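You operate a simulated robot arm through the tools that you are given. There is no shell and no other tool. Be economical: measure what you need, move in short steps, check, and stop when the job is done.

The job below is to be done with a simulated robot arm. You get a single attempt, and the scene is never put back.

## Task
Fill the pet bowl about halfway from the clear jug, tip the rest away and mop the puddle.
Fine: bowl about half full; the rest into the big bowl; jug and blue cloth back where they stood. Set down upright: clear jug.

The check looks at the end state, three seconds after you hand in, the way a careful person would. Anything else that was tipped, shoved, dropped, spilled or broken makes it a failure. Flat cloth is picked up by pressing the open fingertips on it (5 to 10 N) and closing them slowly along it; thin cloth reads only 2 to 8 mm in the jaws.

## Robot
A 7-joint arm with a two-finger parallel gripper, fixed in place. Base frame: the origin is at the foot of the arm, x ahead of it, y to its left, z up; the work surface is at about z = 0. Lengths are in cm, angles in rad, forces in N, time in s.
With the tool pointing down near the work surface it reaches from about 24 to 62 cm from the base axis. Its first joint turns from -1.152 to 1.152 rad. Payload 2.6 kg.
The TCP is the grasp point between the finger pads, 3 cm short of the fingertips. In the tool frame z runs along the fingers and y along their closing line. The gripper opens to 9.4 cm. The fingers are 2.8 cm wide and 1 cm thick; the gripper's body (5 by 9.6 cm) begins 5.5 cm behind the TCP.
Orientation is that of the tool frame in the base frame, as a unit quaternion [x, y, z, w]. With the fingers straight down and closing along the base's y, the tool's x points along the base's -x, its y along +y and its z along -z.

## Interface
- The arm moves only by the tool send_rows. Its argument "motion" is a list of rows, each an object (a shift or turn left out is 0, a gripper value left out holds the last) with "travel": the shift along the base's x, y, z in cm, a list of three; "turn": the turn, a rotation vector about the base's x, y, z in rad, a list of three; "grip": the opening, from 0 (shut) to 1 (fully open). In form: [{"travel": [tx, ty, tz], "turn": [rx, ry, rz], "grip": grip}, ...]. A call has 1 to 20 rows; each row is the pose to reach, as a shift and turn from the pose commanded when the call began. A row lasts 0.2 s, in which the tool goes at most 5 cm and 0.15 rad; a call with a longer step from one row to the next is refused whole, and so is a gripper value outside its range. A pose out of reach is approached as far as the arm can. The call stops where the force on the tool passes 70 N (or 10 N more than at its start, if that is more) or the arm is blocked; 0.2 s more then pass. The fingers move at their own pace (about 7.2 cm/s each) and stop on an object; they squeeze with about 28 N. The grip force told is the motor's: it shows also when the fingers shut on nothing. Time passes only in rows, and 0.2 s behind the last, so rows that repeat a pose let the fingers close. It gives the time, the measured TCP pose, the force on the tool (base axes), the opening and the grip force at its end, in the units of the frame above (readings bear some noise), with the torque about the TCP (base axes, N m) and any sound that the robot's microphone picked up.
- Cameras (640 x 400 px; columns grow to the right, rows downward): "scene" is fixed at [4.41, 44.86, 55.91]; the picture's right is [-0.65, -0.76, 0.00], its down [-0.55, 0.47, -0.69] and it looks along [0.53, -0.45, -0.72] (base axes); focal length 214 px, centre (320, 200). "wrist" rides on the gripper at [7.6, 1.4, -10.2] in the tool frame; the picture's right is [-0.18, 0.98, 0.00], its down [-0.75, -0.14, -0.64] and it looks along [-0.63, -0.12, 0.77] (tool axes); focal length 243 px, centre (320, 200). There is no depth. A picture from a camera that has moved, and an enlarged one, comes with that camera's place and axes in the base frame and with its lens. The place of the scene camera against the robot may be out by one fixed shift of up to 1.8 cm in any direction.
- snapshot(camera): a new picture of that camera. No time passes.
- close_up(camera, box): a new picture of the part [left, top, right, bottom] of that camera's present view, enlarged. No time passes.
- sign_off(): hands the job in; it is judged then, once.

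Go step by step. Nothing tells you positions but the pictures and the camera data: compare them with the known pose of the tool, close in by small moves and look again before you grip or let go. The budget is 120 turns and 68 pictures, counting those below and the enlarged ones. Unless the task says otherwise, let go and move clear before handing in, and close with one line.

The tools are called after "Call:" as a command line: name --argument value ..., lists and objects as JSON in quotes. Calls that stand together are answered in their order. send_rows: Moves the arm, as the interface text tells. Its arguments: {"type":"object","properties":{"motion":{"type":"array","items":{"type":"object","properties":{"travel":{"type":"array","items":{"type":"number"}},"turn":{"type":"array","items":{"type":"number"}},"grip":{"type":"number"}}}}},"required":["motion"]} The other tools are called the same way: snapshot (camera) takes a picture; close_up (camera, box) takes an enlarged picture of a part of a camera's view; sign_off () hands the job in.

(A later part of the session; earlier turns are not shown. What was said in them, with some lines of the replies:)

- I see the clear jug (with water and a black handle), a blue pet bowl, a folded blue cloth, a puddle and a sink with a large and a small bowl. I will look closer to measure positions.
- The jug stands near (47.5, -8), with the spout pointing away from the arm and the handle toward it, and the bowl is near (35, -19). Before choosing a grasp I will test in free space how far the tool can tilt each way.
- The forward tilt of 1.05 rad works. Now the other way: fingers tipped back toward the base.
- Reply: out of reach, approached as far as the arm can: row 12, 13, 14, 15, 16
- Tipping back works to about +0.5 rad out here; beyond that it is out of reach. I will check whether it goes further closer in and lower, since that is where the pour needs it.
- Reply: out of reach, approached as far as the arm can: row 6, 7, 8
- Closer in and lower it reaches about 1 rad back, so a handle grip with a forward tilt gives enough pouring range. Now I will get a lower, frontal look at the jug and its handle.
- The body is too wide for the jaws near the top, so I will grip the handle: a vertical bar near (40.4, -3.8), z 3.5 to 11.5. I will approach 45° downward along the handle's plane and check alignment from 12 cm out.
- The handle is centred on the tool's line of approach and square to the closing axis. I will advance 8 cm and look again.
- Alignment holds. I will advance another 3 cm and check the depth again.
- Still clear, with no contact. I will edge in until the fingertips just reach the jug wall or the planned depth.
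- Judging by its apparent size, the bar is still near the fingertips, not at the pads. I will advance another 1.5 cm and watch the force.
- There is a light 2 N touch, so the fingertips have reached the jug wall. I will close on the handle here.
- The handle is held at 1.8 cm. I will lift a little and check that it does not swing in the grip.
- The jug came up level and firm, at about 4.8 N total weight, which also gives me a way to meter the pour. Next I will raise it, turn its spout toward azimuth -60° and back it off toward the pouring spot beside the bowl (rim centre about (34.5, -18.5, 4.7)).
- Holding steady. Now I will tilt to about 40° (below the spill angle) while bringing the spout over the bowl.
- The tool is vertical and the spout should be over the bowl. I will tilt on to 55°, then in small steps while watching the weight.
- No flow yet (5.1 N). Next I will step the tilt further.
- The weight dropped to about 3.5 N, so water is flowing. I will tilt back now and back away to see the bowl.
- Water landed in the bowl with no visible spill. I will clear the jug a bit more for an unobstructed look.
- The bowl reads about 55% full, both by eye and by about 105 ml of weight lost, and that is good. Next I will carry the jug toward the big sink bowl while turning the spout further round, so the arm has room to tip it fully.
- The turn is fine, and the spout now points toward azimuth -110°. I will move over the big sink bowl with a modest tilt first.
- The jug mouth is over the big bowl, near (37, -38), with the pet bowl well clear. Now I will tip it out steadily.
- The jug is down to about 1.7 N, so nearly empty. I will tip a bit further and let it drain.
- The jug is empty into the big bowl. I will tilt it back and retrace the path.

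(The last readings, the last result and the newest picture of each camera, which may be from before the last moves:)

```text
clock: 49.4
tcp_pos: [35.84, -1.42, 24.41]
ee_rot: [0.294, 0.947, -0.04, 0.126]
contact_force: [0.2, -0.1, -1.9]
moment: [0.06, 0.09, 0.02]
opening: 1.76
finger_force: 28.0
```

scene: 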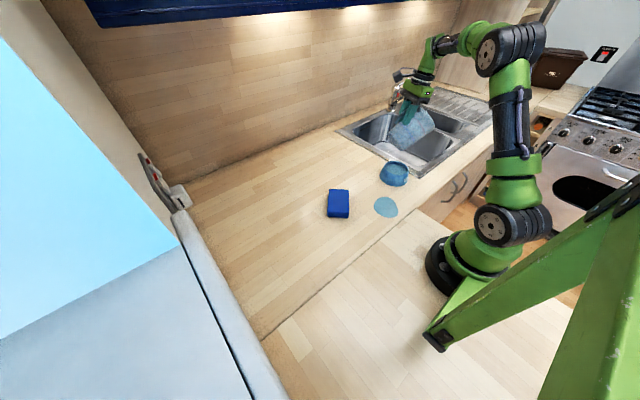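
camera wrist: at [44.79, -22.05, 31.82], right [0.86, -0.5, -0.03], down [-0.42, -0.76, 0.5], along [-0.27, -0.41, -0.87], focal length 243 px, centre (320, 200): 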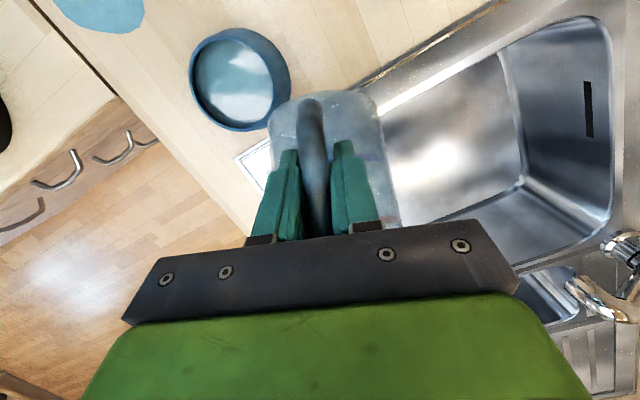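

Call:
send_rows --motion '[{"travel": [1, -0.6, -1], "turn": [-0.06, -0.087, 0], "grip": 0}, {"travel": [2, -1.2, -2.5], "turn": [-0.12, -0.175, 0.001]}, {"travel": [3, -1.8, -4], "turn": [-0.18, -0.263, 0.002]}, {"travel": [4, -2.3, -6], "turn": [-0.24, -0.351, 0.002]}, {"travel": [5, -2.8, -8.5], "turn": [-0.292, -0.427, 0.003]}, {"travel": [5.8, -3.3, -10.5], "turn": [-0.292, -0.427, 0.003]}, {"travel": [5.8, -3.3, -12.4], "turn": [-0.292, -0.427, 0.003]}, {"travel": [5.8, -3.3, -12.4], "turn": [-0.292, -0.427, 0.003]}, {"travel": [5.8, -3.3, -12.4], "turn": [-0.292, -0.427, 0.003]}]'

Call:
snapshot --camera "wrist"

Call:
close_up --camera "scene" --box '[325, 110, 405, 210]'

```text
clock: 51.4
tcp_pos: [41.8, -4.84, 11.98]
ee_rot: [0.273, 0.883, -0.112, 0.364]
contact_force: [0.1, 0.7, -1.3]
moment: [0.11, 0.08, -0.02]
opening: 1.76
finger_force: 28.1
```

```text
31 pictures are left
camera wrist: at [32.18, 3.37, 13.99], right [0.66, 0.74, 0.13], down [-0.01, -0.16, 0.99], along [0.75, -0.66, -0.1], focal length 243 px, centre (320, 200)
```

wrist: 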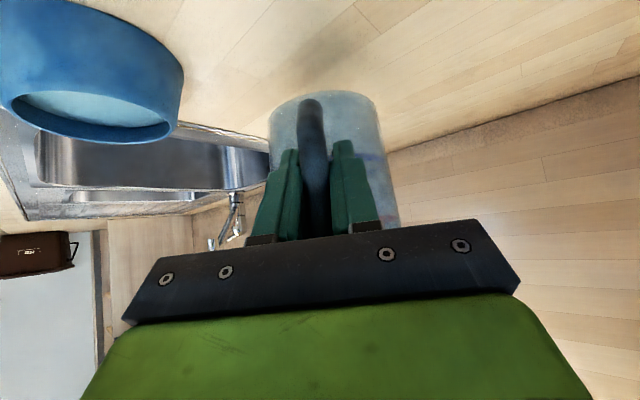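

```text
4.00 times, centred on (365, 160) of scene
camera zoom: at [4.42, 44.86, 55.91], right [-0.65, -0.76, 0.0], down [-0.55, 0.47, -0.69], along [0.53, -0.45, -0.72], focal length 858 px, centre (140, 360)
```

zoom: 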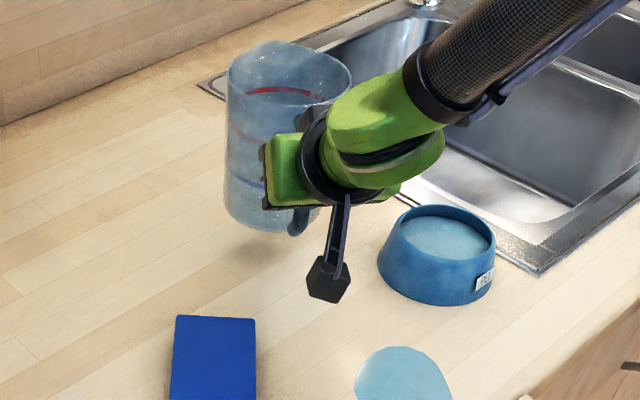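

The jug is level over its old spot. Lowering it slowly to the height where it was gripped.

Call:
send_rows --motion '[{"travel": [-0.1, 0.1, -1.5], "grip": 0}, {"travel": [-0.1, 0.1, -3]}, {"travel": [-0.1, 0.1, -4]}, {"travel": [-0.1, 0.1, -4.4]}, {"travel": [-0.1, 0.1, -4.6]}, {"travel": [-0.1, 0.1, -4.6]}]'

```text
clock: 52.8
tcp_pos: [41.58, -4.8, 7.54]
ee_rot: [0.273, 0.883, -0.113, 0.365]
contact_force: [-0.2, -0.3, -0.7]
moment: [0.06, 0.11, -0.01]
opening: 1.76
finger_force: 28.1
```

Call:
send_rows --motion '[{"travel": [0, 0, -0.1], "grip": 0}, {"travel": [0, 0, -0.2]}, {"travel": [0, 0, -0.3]}, {"travel": [0, 0, -0.3]}]'

Call:
close_up --camera "scene" --box '[325, 110, 405, 210]'

```text
clock: 53.8
tcp_pos: [41.7, -4.77, 7.24]
ee_rot: [0.273, 0.883, -0.112, 0.366]
contact_force: [-1.7, 2.2, 10.6]
moment: [-0.46, -0.6, -0.02]
opening: 1.76
finger_force: 27.9
```

```text
4.00 times, centred on (365, 160) of scene
camera zoom: at [4.41, 44.86, 55.9], right [-0.65, -0.76, 0.0], down [-0.55, 0.47, -0.69], along [0.53, -0.45, -0.72], focal length 858 px, centre (140, 360)
```

zoom: 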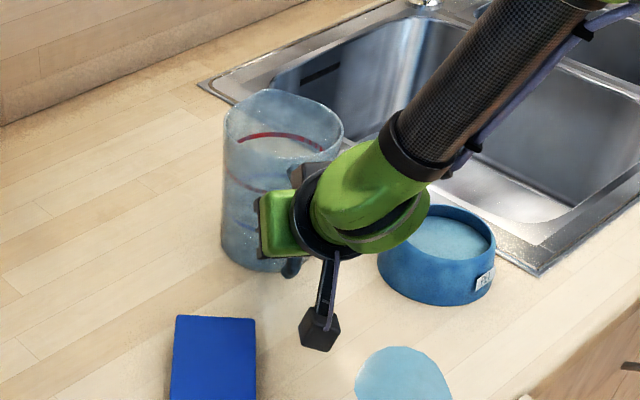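

It is down (10 N on the table). I will ease off slightly, open, and withdraw along the approach line.

Call:
send_rows --motion '[{"travel": [0, 0, 0.15], "grip": 0}, {"travel": [0, 0, 0.15], "grip": 0.25}, {"travel": [0, 0, 0.15], "grip": 0.45}, {"travel": [0, 0, 0.15], "grip": 0.6}, {"travel": [0, 0, 0.15], "grip": 0.6}, {"travel": [-1.2, 0.82, 1.5], "grip": 0.6}, {"travel": [-2.4, 1.64, 2.9]}, {"travel": [-3.6, 2.5, 4.4]}, {"travel": [-4.8, 3.3, 6]}, {"travel": [-7, 4.5, 9]}, {"travel": [-9, 5, 12]}, {"travel": [-11, 5.5, 15]}, {"travel": [-11, 5.5, 15]}]'

Call:
close_up --camera "scene" --box '[300, 120, 460, 220]'

Call:
snapshot --camera "wrist"

```text
clock: 56.6
tcp_pos: [30.44, 0.65, 22.4]
ee_rot: [0.273, 0.883, -0.113, 0.364]
contact_force: [0.6, -1.9, -0.3]
moment: [0.03, 0.03, 0.01]
opening: 5.63
finger_force: 0.1
```

```text
4.00 times, centred on (380, 170) of scene
camera zoom: at [4.41, 44.86, 55.91], right [-0.65, -0.76, 0.0], down [-0.55, 0.47, -0.69], along [0.53, -0.45, -0.72], focal length 858 px, centre (80, 320)
```

zoom: 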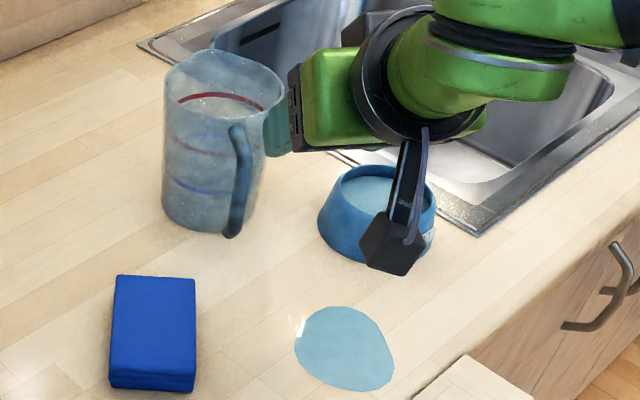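

```text
27 pictures are left
camera wrist: at [20.81, 8.92, 24.31], right [0.66, 0.74, 0.13], down [-0.01, -0.16, 0.99], along [0.75, -0.66, -0.1], focal length 243 px, centre (320, 200)
```

wrist: 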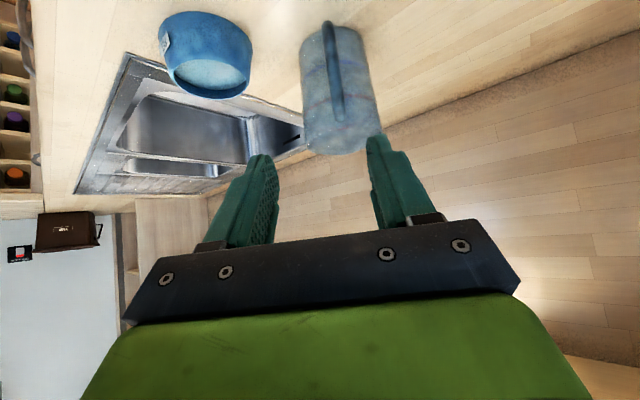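

The jug is upright within about 1 cm of its old place, and the bowl is about half full. Now for the cloth: tool back to vertical for a good look at the cloth and puddle.

Call:
send_rows --motion '[{"travel": [-0.1, 0.5, 0.5], "turn": [0.033, 0.107, 0.08]}, {"travel": [-0.1, 1, 1], "turn": [0.066, 0.213, 0.16]}, {"travel": [-0.2, 1.5, 1.6], "turn": [0.099, 0.32, 0.24]}, {"travel": [-0.2, 2, 1.6], "turn": [0.132, 0.426, 0.32]}, {"travel": [-0.3, 2.5, 1.6], "turn": [0.165, 0.533, 0.4]}, {"travel": [-0.4, 3, 1.6], "turn": [0.2, 0.645, 0.484]}, {"travel": [-0.4, 3.4, 1.6], "turn": [0.235, 0.758, 0.569]}, {"travel": [-0.4, 3.4, 1.6], "turn": [0.235, 0.758, 0.569]}]'

Call:
snapshot --camera "wrist"

```text
clock: 58.4
tcp_pos: [30.18, 4.12, 23.78]
ee_rot: [0.0, 1.0, 0.001, -0.001]
contact_force: [0.4, 0.3, -0.1]
moment: [0.03, 0.0, 0.01]
opening: 5.63
finger_force: 0.0
```

```text
26 pictures are left
camera wrist: at [22.61, 5.48, 34.0], right [0.18, 0.98, 0.0], down [0.75, -0.14, 0.64], along [0.63, -0.12, -0.77], focal length 243 px, centre (320, 200)
```

wrist: 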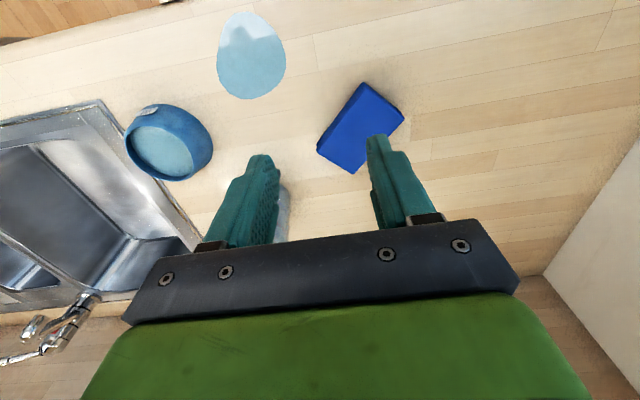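

Call:
close_up --camera "wrist" --box '[200, 0, 440, 200]'

```text
2.00 times, centred on (320, 100) of wrist
camera zoom: at [22.61, 5.48, 34.0], right [0.18, 0.98, 0.0], down [0.75, -0.14, 0.64], along [0.63, -0.12, -0.77], focal length 485 px, centre (320, 400)
```

zoom: 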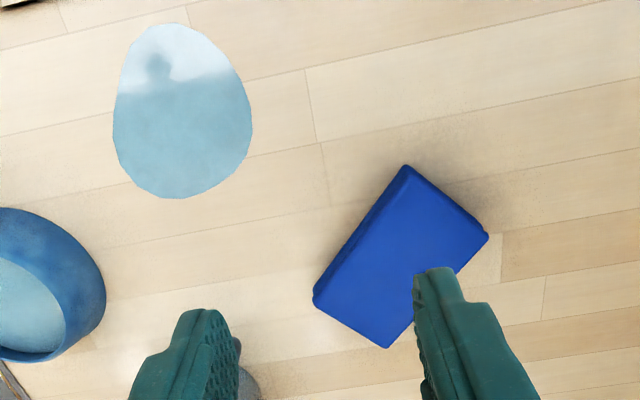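

The cloth is a folded pad centred near (38.1, 8.0), with its long axis at azimuth -45°, and the puddle is centred near (26.7, -4). I will line the fingers up over the pad's centre, closing across its short side.

Call:
send_rows --motion '[{"travel": [1.3, 0.7, -1.6], "turn": [0, 0, -0.13], "grip": 0.6}, {"travel": [2.6, 1.3, -3.2], "turn": [0, 0, -0.26]}, {"travel": [3.9, 2, -4.9], "turn": [0, 0, -0.39]}, {"travel": [5.2, 2.6, -6.5], "turn": [0, 0, -0.52]}, {"travel": [6.5, 3.3, -8.1], "turn": [0, 0, -0.65]}, {"travel": [7.9, 3.9, -9.8], "turn": [0, 0, -0.785]}, {"travel": [7.9, 3.9, -9.8], "turn": [0, 0, -0.785]}]'

Call:
snapshot --camera "wrist"

Call:
close_up --camera "scene" --box '[300, 150, 400, 230]'

```text
clock: 60.0
tcp_pos: [38.27, 8.01, 13.92]
ee_rot: [0.384, 0.924, -0.001, 0.001]
contact_force: [0.5, -0.1, -0.8]
moment: [0.05, 0.0, 0.01]
opening: 5.65
finger_force: 0.1
```

```text
24 pictures are left
camera wrist: at [33.83, 14.37, 24.12], right [0.83, 0.56, 0.0], down [0.43, -0.63, 0.64], along [0.36, -0.53, -0.77], focal length 243 px, centre (320, 200)
```

wrist: 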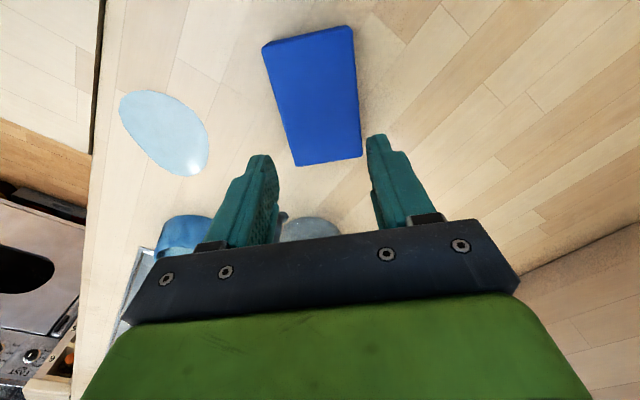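

```text
5.00 times, centred on (350, 190) of scene
camera zoom: at [4.42, 44.86, 55.91], right [-0.65, -0.76, 0.0], down [-0.55, 0.47, -0.69], along [0.53, -0.45, -0.72], focal length 1072 px, centre (170, 250)
```

zoom: 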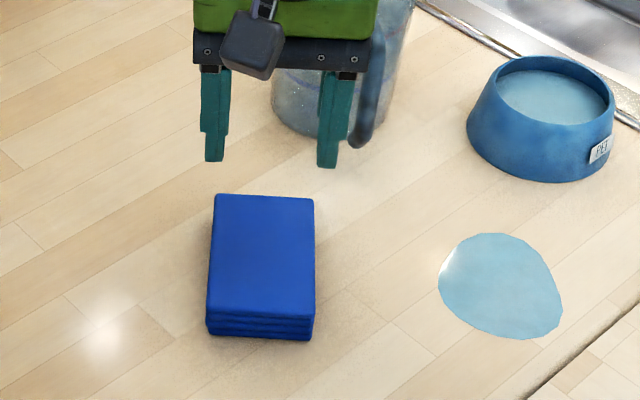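

The grasp point sits right over the pad's centre. Descending to just above it, then pressing gently.

Call:
send_rows --motion '[{"travel": [0, 0, -2], "grip": 0.6}, {"travel": [0, 0, -4]}, {"travel": [0, 0, -6]}, {"travel": [0, 0, -7.5]}, {"travel": [0, 0, -8.4]}, {"travel": [0, 0, -8.4]}]'

```text
clock: 61.4
tcp_pos: [38.25, 7.96, 6.07]
ee_rot: [0.384, 0.923, 0.001, 0.001]
contact_force: [-5.3, -1.7, 14.1]
moment: [-0.17, 0.33, -0.02]
opening: 5.67
finger_force: 0.1
stopped in row 6: the force on the tool passed its limit at 73 N (the readings are from after the stop); the commanded pose is now the measured one
```

The contact came higher than expected, with the pad top at about z = 3. I will look before going on.

Call:
close_up --camera "scene" --box '[300, 150, 400, 230]'

Call:
snapshot --camera "wrist"

```text
5.00 times, centred on (350, 190) of scene
camera zoom: at [4.41, 44.86, 55.91], right [-0.65, -0.76, 0.0], down [-0.55, 0.47, -0.69], along [0.53, -0.45, -0.72], focal length 1072 px, centre (170, 250)
```

zoom: 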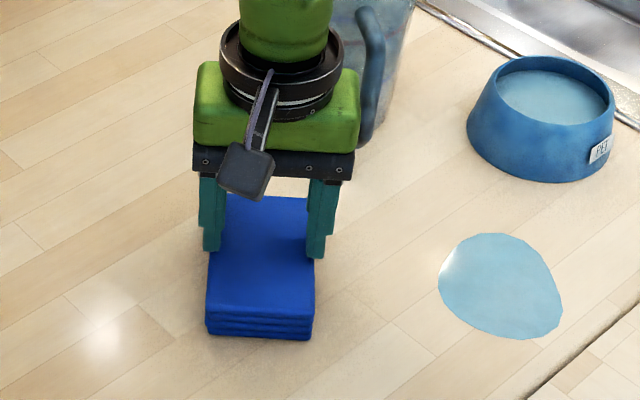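

```text
21 pictures are left
camera wrist: at [33.78, 14.27, 16.19], right [0.83, 0.56, 0.0], down [0.43, -0.63, 0.64], along [0.36, -0.53, -0.77], focal length 243 px, centre (320, 200)
```

wrist: 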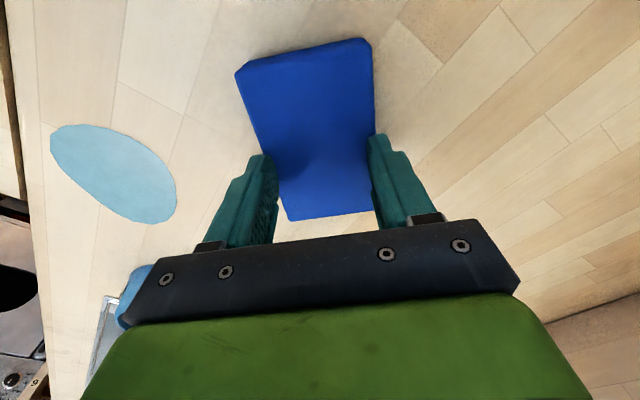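

The fingers press on the pad's top near its edges, and the pad has not shifted. I will ease to a lighter press and close slowly.

Call:
send_rows --motion '[{"travel": [0, 0, 0.08], "grip": 0.6}, {"travel": [0, 0, 0.08], "grip": 0.6}]'

```text
clock: 62.0
tcp_pos: [38.14, 7.97, 5.94]
ee_rot: [0.384, 0.923, 0.002, 0.001]
contact_force: [0.8, 0.1, 6.6]
moment: [-0.09, 0.11, -0.02]
opening: 5.7
finger_force: 0.1
```

Call:
send_rows --motion '[{"grip": 0.55}, {"grip": 0.5}, {"grip": 0.45}, {"grip": 0.4}, {"grip": 0.35}, {"grip": 0.3}, {"grip": 0.25}, {"grip": 0.2}, {"grip": 0.15}, {"grip": 0.1}, {"grip": 0.05}, {"grip": 0.0}, {"grip": 0.0}, {"grip": 0.0}]'

Call:
close_up --camera "scene" --box '[300, 150, 400, 230]'

```text
clock: 65.0
tcp_pos: [38.2, 8.06, 6.03]
ee_rot: [0.383, 0.924, 0.002, 0.001]
contact_force: [1.9, 0.7, 4.3]
moment: [0.04, -0.04, 0.01]
opening: 0.01
finger_force: 27.6
```

```text
5.00 times, centred on (350, 190) of scene
camera zoom: at [4.41, 44.86, 55.91], right [-0.65, -0.76, 0.0], down [-0.55, 0.47, -0.69], along [0.53, -0.45, -0.72], focal length 1072 px, centre (170, 250)
```

zoom: 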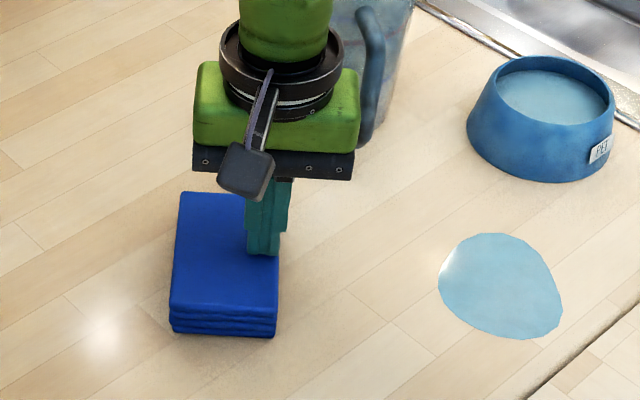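

The fingers closed on nothing, and the pad slid about 2.7 cm; it behaves like a firm block about 3 cm thick and 7 cm wide. I will lift, open wide and take it across its width instead.

Call:
send_rows --motion '[{"travel": [0, 0, 2], "grip": 0}, {"travel": [0, 0, 5], "grip": 1}, {"travel": [0, 0, 8], "grip": 1}, {"travel": [0, 0, 8], "grip": 1}, {"travel": [0, 0, 8], "grip": 1}]'

Call:
snapshot --camera "wrist"

```text
clock: 66.2
tcp_pos: [38.26, 8.06, 14.13]
ee_rot: [0.383, 0.924, 0.002, 0.002]
contact_force: [-0.4, 0.6, 1.0]
moment: [-0.01, 0.01, 0.01]
opening: 9.42
finger_force: 0.0
```

```text
19 pictures are left
camera wrist: at [33.91, 14.36, 24.23], right [0.83, 0.56, 0.0], down [0.43, -0.63, 0.64], along [0.36, -0.53, -0.77], focal length 243 px, centre (320, 200)
```

wrist: 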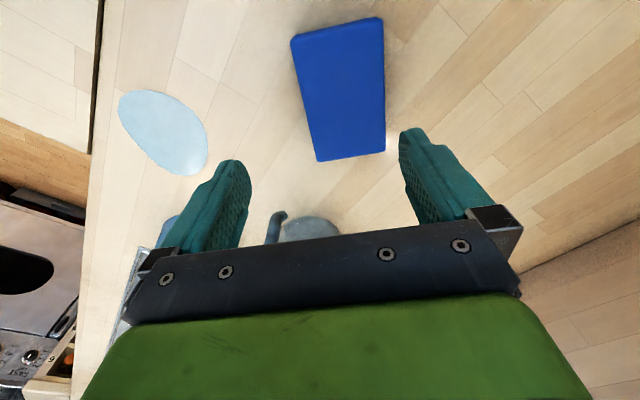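

The pad is now centred near (39.5, 9.8); its original centre was (37.8, 8.2). I will straddle it with the jaws wide open and descend beside it.

Call:
send_rows --motion '[{"travel": [0.6, 0.9, -2], "grip": 1}, {"travel": [1.25, 1.75, -4]}, {"travel": [1.25, 1.75, -6]}, {"travel": [1.25, 1.75, -7.5]}, {"travel": [1.25, 1.75, -8.5]}, {"travel": [1.25, 1.75, -9.3]}, {"travel": [1.25, 1.75, -9.8]}, {"travel": [1.25, 1.75, -10.1]}, {"travel": [1.25, 1.75, -10.1]}]'

Call:
close_up --camera "scene" --box '[300, 150, 400, 230]'

```text
clock: 68.2
tcp_pos: [39.42, 9.68, 3.82]
ee_rot: [0.384, 0.923, 0.002, 0.001]
contact_force: [0.8, -1.2, 0.1]
moment: [0.01, 0.03, 0.01]
opening: 9.4
finger_force: 0.0
```

```text
5.00 times, centred on (350, 190) of scene
camera zoom: at [4.41, 44.86, 55.91], right [-0.65, -0.76, 0.0], down [-0.55, 0.47, -0.69], along [0.53, -0.45, -0.72], focal length 1072 px, centre (170, 250)
```

zoom: 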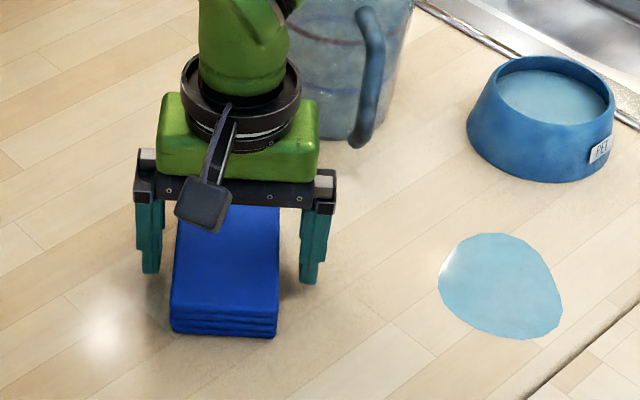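

The fingers straddle the pad cleanly. Closing slowly.

Call:
send_rows --motion '[{"grip": 0.92}, {"grip": 0.86}, {"grip": 0.8}, {"grip": 0.74}, {"grip": 0.68}, {"grip": 0.6}, {"grip": 0.5}, {"grip": 0.4}, {"grip": 0.3}, {"grip": 0.2}, {"grip": 0.1}, {"grip": 0.0}, {"grip": 0.0}, {"grip": 0.0}]'

Call:
close_up --camera "scene" --box '[300, 150, 400, 230]'

```text
clock: 71.2
tcp_pos: [39.41, 9.73, 3.81]
ee_rot: [0.383, 0.924, 0.001, 0.002]
contact_force: [0.0, 0.7, 1.2]
moment: [-0.05, 0.06, 0.04]
opening: 6.89
finger_force: 28.6
```

```text
5.00 times, centred on (350, 190) of scene
camera zoom: at [4.41, 44.86, 55.91], right [-0.65, -0.76, 0.0], down [-0.55, 0.47, -0.69], along [0.53, -0.45, -0.72], focal length 1072 px, centre (170, 250)
```

zoom: 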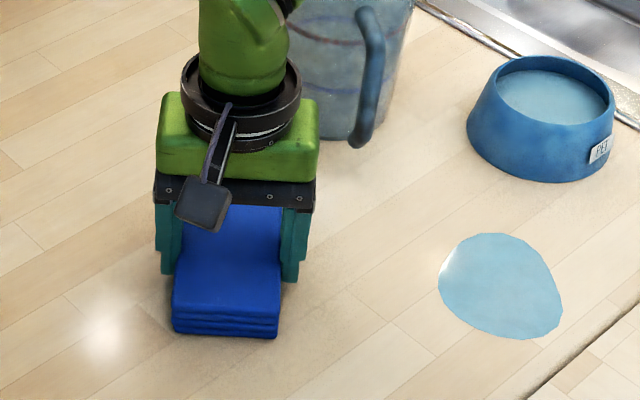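

The pad is gripped across its 6.9 cm width. I will lift it, turn it 45° so its long side covers the puddle's depth, and bring it next to the puddle.

Call:
send_rows --motion '[{"travel": [0, 0, 1.5], "grip": 0}, {"travel": [0, 0, 4]}, {"travel": [-1.5, -0.6, 6], "turn": [0, 0, 0.1]}, {"travel": [-4, -1.8, 7], "turn": [0, 0, 0.23]}, {"travel": [-6.5, -2.8, 7], "turn": [0, 0, 0.36]}, {"travel": [-9, -3.9, 7], "turn": [0, 0, 0.5]}, {"travel": [-11, -4.9, 7], "turn": [0, 0, 0.64]}, {"travel": [-12.6, -5.5, 7], "turn": [0, 0, 0.785]}, {"travel": [-12.6, -5.5, 7], "turn": [0, 0, 0.785]}]'

Call:
snapshot --camera "scene"

Call:
snapshot --camera "wrist"

```text
clock: 73.2
tcp_pos: [26.84, 4.19, 10.85]
ee_rot: [0.001, 1.0, 0.002, 0.001]
contact_force: [0.5, -0.4, -0.8]
moment: [0.02, -0.01, -0.01]
opening: 6.88
finger_force: 27.9
```

```text
16 pictures are left
```

scene: 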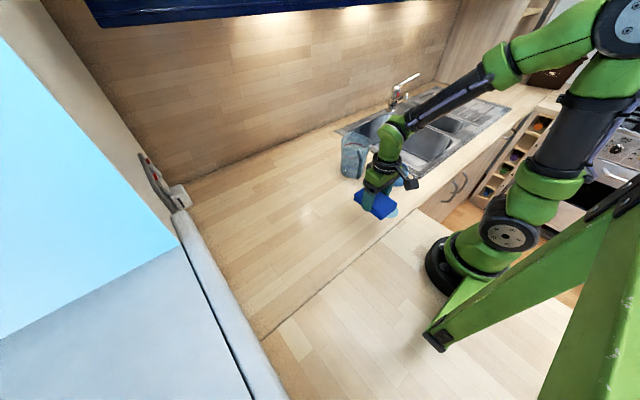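

```text
15 pictures are left
camera wrist: at [19.22, 5.53, 21.02], right [0.18, 0.98, 0.0], down [0.75, -0.14, 0.64], along [0.63, -0.12, -0.77], focal length 243 px, centre (320, 200)
```

wrist: 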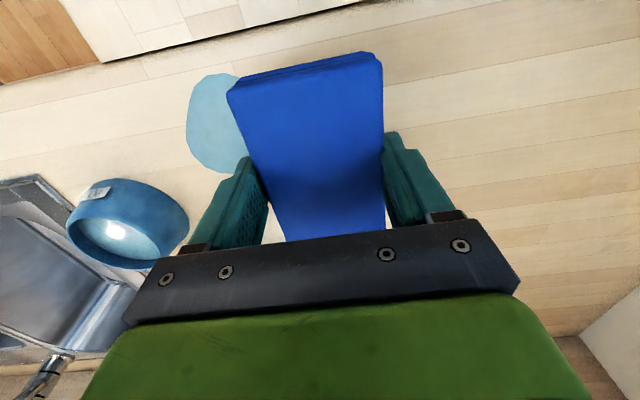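

The pad is held well and lies just beside the puddle. Lowering it to the table with a light touch.

Call:
send_rows --motion '[{"travel": [0, 0, -2.5], "grip": 0}, {"travel": [0, 0, -5]}, {"travel": [0, 0, -6.3]}, {"travel": [0, 0, -6.8]}, {"travel": [0, 0, -7.05]}, {"travel": [0, 0, -7.1]}, {"travel": [0, 0, -7.1]}]'

```text
clock: 74.8
tcp_pos: [26.78, 4.13, 3.79]
ee_rot: [0.001, 1.0, 0.002, 0.001]
contact_force: [-8.7, -1.7, 35.3]
moment: [-0.19, 0.25, 0.03]
opening: 6.93
finger_force: 28.0
```

It is pressing a bit hard (35 N). I will ease up and make the first wipe across the puddle.

Call:
send_rows --motion '[{"travel": [0, 0, 0.1], "grip": 0}, {"travel": [0, -1, 0.1]}, {"travel": [0, -2, 0.1]}, {"travel": [0, -3, 0.1]}, {"travel": [0, -4, 0.1]}, {"travel": [0, -5, 0.1]}, {"travel": [0, -6, 0.1]}, {"travel": [0, -7, 0.1]}, {"travel": [0, -8, 0.1]}, {"travel": [0, -9, 0.1]}, {"travel": [0, -10, 0.1]}, {"travel": [0, -11, 0.1]}, {"travel": [0, -12, 0.1]}, {"travel": [0, -12, 0.1]}]'

Call:
snapshot --camera "wrist"

```text
clock: 77.8
tcp_pos: [26.82, -7.76, 3.9]
ee_rot: [0.0, 1.0, 0.002, 0.0]
contact_force: [-0.8, 0.8, 4.0]
moment: [-0.05, 0.06, -0.01]
opening: 6.87
finger_force: 27.8
```

```text
14 pictures are left
camera wrist: at [19.26, -6.5, 14.01], right [0.19, 0.98, 0.0], down [0.75, -0.14, 0.64], along [0.63, -0.12, -0.77], focal length 243 px, centre (320, 200)
```

wrist: 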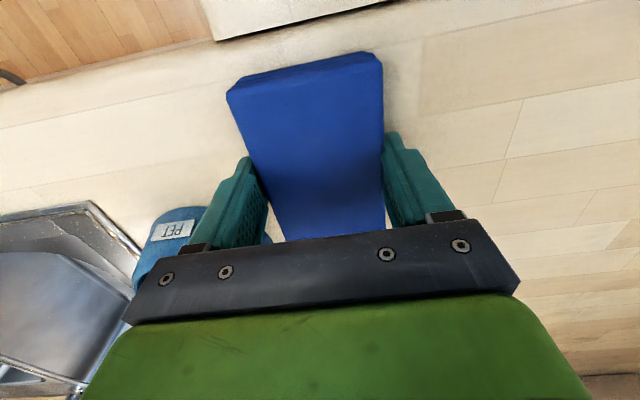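

The puddle looks gone. A return wipe, slightly offset, for good measure, then lift and look.

Call:
send_rows --motion '[{"travel": [0, 1, 0], "grip": 0}, {"travel": [0.6, 2, 0]}, {"travel": [1.2, 3, 0]}, {"travel": [1.2, 4.2, 0]}, {"travel": [1.2, 5.4, 0]}, {"travel": [1.2, 6.6, 0]}, {"travel": [1.2, 8, 0]}, {"travel": [0.5, 9, 0]}, {"travel": [-0.7, 8, 0]}, {"travel": [-0.7, 6.6, 0]}, {"travel": [-0.7, 5.2, 0]}, {"travel": [-0.7, 3.8, 0]}, {"travel": [-0.7, 2.4, 0]}, {"travel": [-0.7, 2.4, 1]}, {"travel": [0, 4, 3.5]}, {"travel": [1, 7, 7]}, {"travel": [3, 10, 9]}, {"travel": [5, 13, 10]}, {"travel": [5, 13, 10]}]'

Call:
close_up --camera "scene" --box '[300, 130, 460, 240]'

Call:
snapshot --camera "wrist"

```text
clock: 81.8
tcp_pos: [31.76, 5.06, 13.8]
ee_rot: [0.002, 1.0, 0.002, 0.001]
contact_force: [-0.3, 0.2, 0.2]
moment: [-0.01, 0.02, 0.0]
opening: 6.88
finger_force: 28.1
```

```text
3.64 times, centred on (380, 185) of scene
camera zoom: at [4.41, 44.86, 55.91], right [-0.65, -0.76, 0.0], down [-0.55, 0.47, -0.69], along [0.53, -0.45, -0.72], focal length 780 px, centre (102, 254)
```

zoom: 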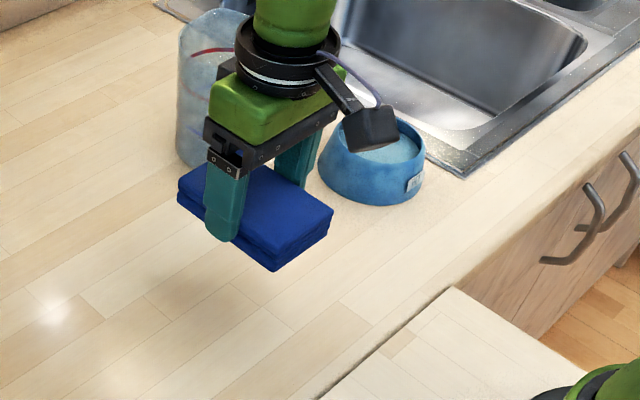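

```text
12 pictures are left
camera wrist: at [24.16, 6.53, 24.0], right [0.19, 0.98, 0.0], down [0.75, -0.15, 0.64], along [0.63, -0.12, -0.77], focal length 243 px, centre (320, 200)
```

wrist: 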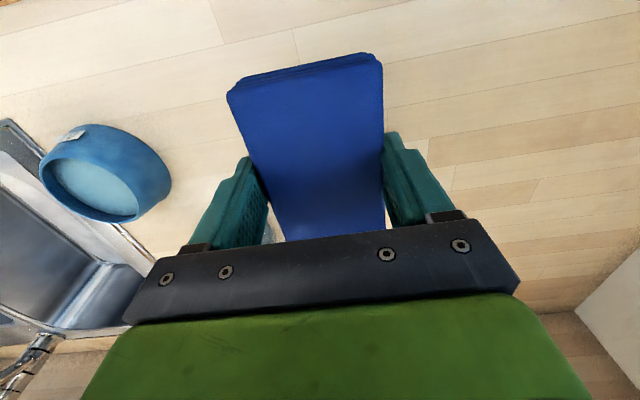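

The puddle is mopped up. Now to return the pad to its original place, centre (37.8, 8.2), at its original angle.

Call:
send_rows --motion '[{"travel": [1, 0.5, 0], "turn": [0, 0, -0.13], "grip": 0}, {"travel": [2, 1, 0], "turn": [0, 0, -0.26]}, {"travel": [3, 1.5, 0], "turn": [0, 0, -0.39]}, {"travel": [4, 2, -1], "turn": [0, 0, -0.52]}, {"travel": [5, 2.5, -3], "turn": [0, 0, -0.65]}, {"travel": [5.95, 3.05, -5], "turn": [0, 0, -0.785]}, {"travel": [5.95, 3.05, -7.5], "turn": [0, 0, -0.785]}, {"travel": [5.95, 3.05, -9], "turn": [0, 0, -0.785]}, {"travel": [5.95, 3.05, -9.6], "turn": [0, 0, -0.785]}, {"travel": [5.95, 3.05, -9.85], "turn": [0, 0, -0.785]}, {"travel": [5.95, 3.05, -9.85], "turn": [0, 0, -0.785]}]'

Call:
close_up --camera "scene" --box '[300, 150, 400, 230]'

```text
clock: 84.2
tcp_pos: [37.72, 8.21, 4.23]
ee_rot: [0.383, 0.924, 0.001, 0.002]
contact_force: [-0.6, 0.2, -0.5]
moment: [0.04, -0.03, 0.0]
opening: 6.88
finger_force: 27.9
```

```text
5.00 times, centred on (350, 190) of scene
camera zoom: at [4.42, 44.86, 55.91], right [-0.65, -0.76, 0.0], down [-0.55, 0.47, -0.69], along [0.53, -0.45, -0.72], focal length 1072 px, centre (170, 250)
```

zoom: 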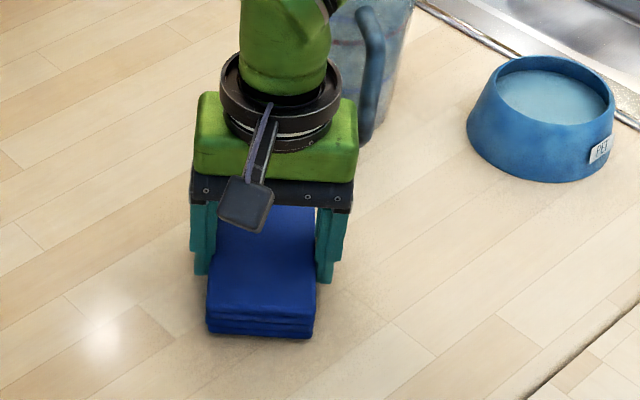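

It lines up with the original position. Lowering the last few millimetres, releasing and lifting clear.

Call:
send_rows --motion '[{"travel": [0, 0, -0.15], "grip": 0}, {"travel": [0, 0, -0.33]}, {"travel": [0, 0, -0.33]}, {"travel": [0, 0, -0.33], "grip": 0.85}, {"travel": [0, 0, -0.33], "grip": 1}, {"travel": [0, 0, -0.33], "grip": 1}, {"travel": [0, 0, 2]}, {"travel": [0, 0, 5]}, {"travel": [0, 0, 9]}, {"travel": [-2, 2, 13]}, {"travel": [-4, 4, 17]}, {"travel": [-6, 6, 20]}, {"travel": [-6, 6, 20]}]'

Call:
close_up --camera "scene" --box '[300, 120, 460, 220]'

Call:
snapshot --camera "wrist"

```text
clock: 87.0
tcp_pos: [31.53, 14.28, 24.02]
ee_rot: [0.383, 0.924, 0.001, 0.001]
contact_force: [-0.1, -0.8, 0.5]
moment: [0.02, 0.01, 0.01]
opening: 9.4
finger_force: 0.1
```

```text
4.00 times, centred on (380, 170) of scene
camera zoom: at [4.41, 44.86, 55.91], right [-0.65, -0.76, 0.0], down [-0.55, 0.47, -0.69], along [0.53, -0.45, -0.72], focal length 858 px, centre (80, 320)
```

zoom: 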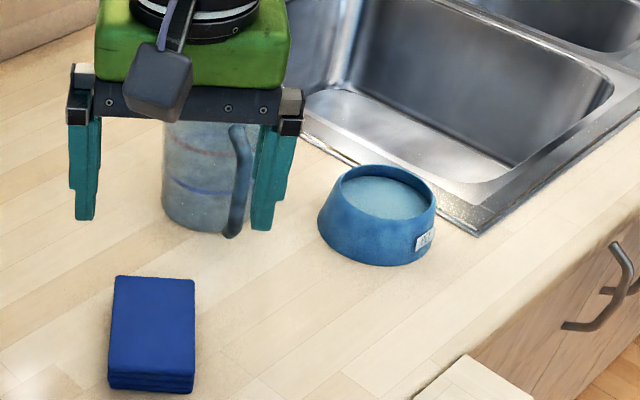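

```text
9 pictures are left
camera wrist: at [27.26, 20.59, 34.3], right [0.83, 0.56, 0.0], down [0.43, -0.63, 0.64], along [0.36, -0.53, -0.77], focal length 243 px, centre (320, 200)
```

wrist: 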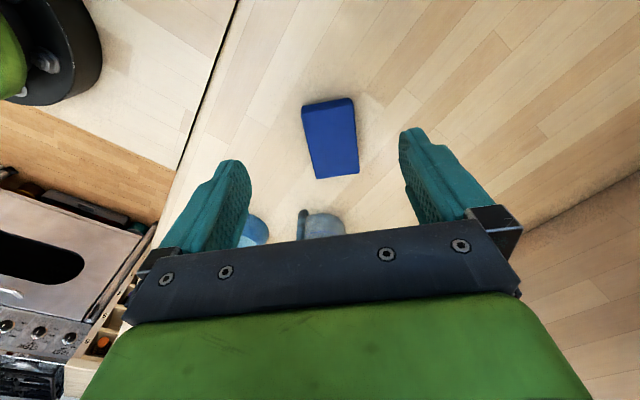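

The cloth is back where it was, the puddle is gone, the bowl is about half full and has not moved. The jug stands upright at its place and the arm is clear, so I am handing in.

Call:
sign_off

```text
The job is handed in.
```

The pet bowl is about half full (I measured roughly 55%) and the rest of the water went into the big sink bowl. The puddle is mopped, the cloth is back where it was, and the jug stands upright about 1 cm from its original spot.
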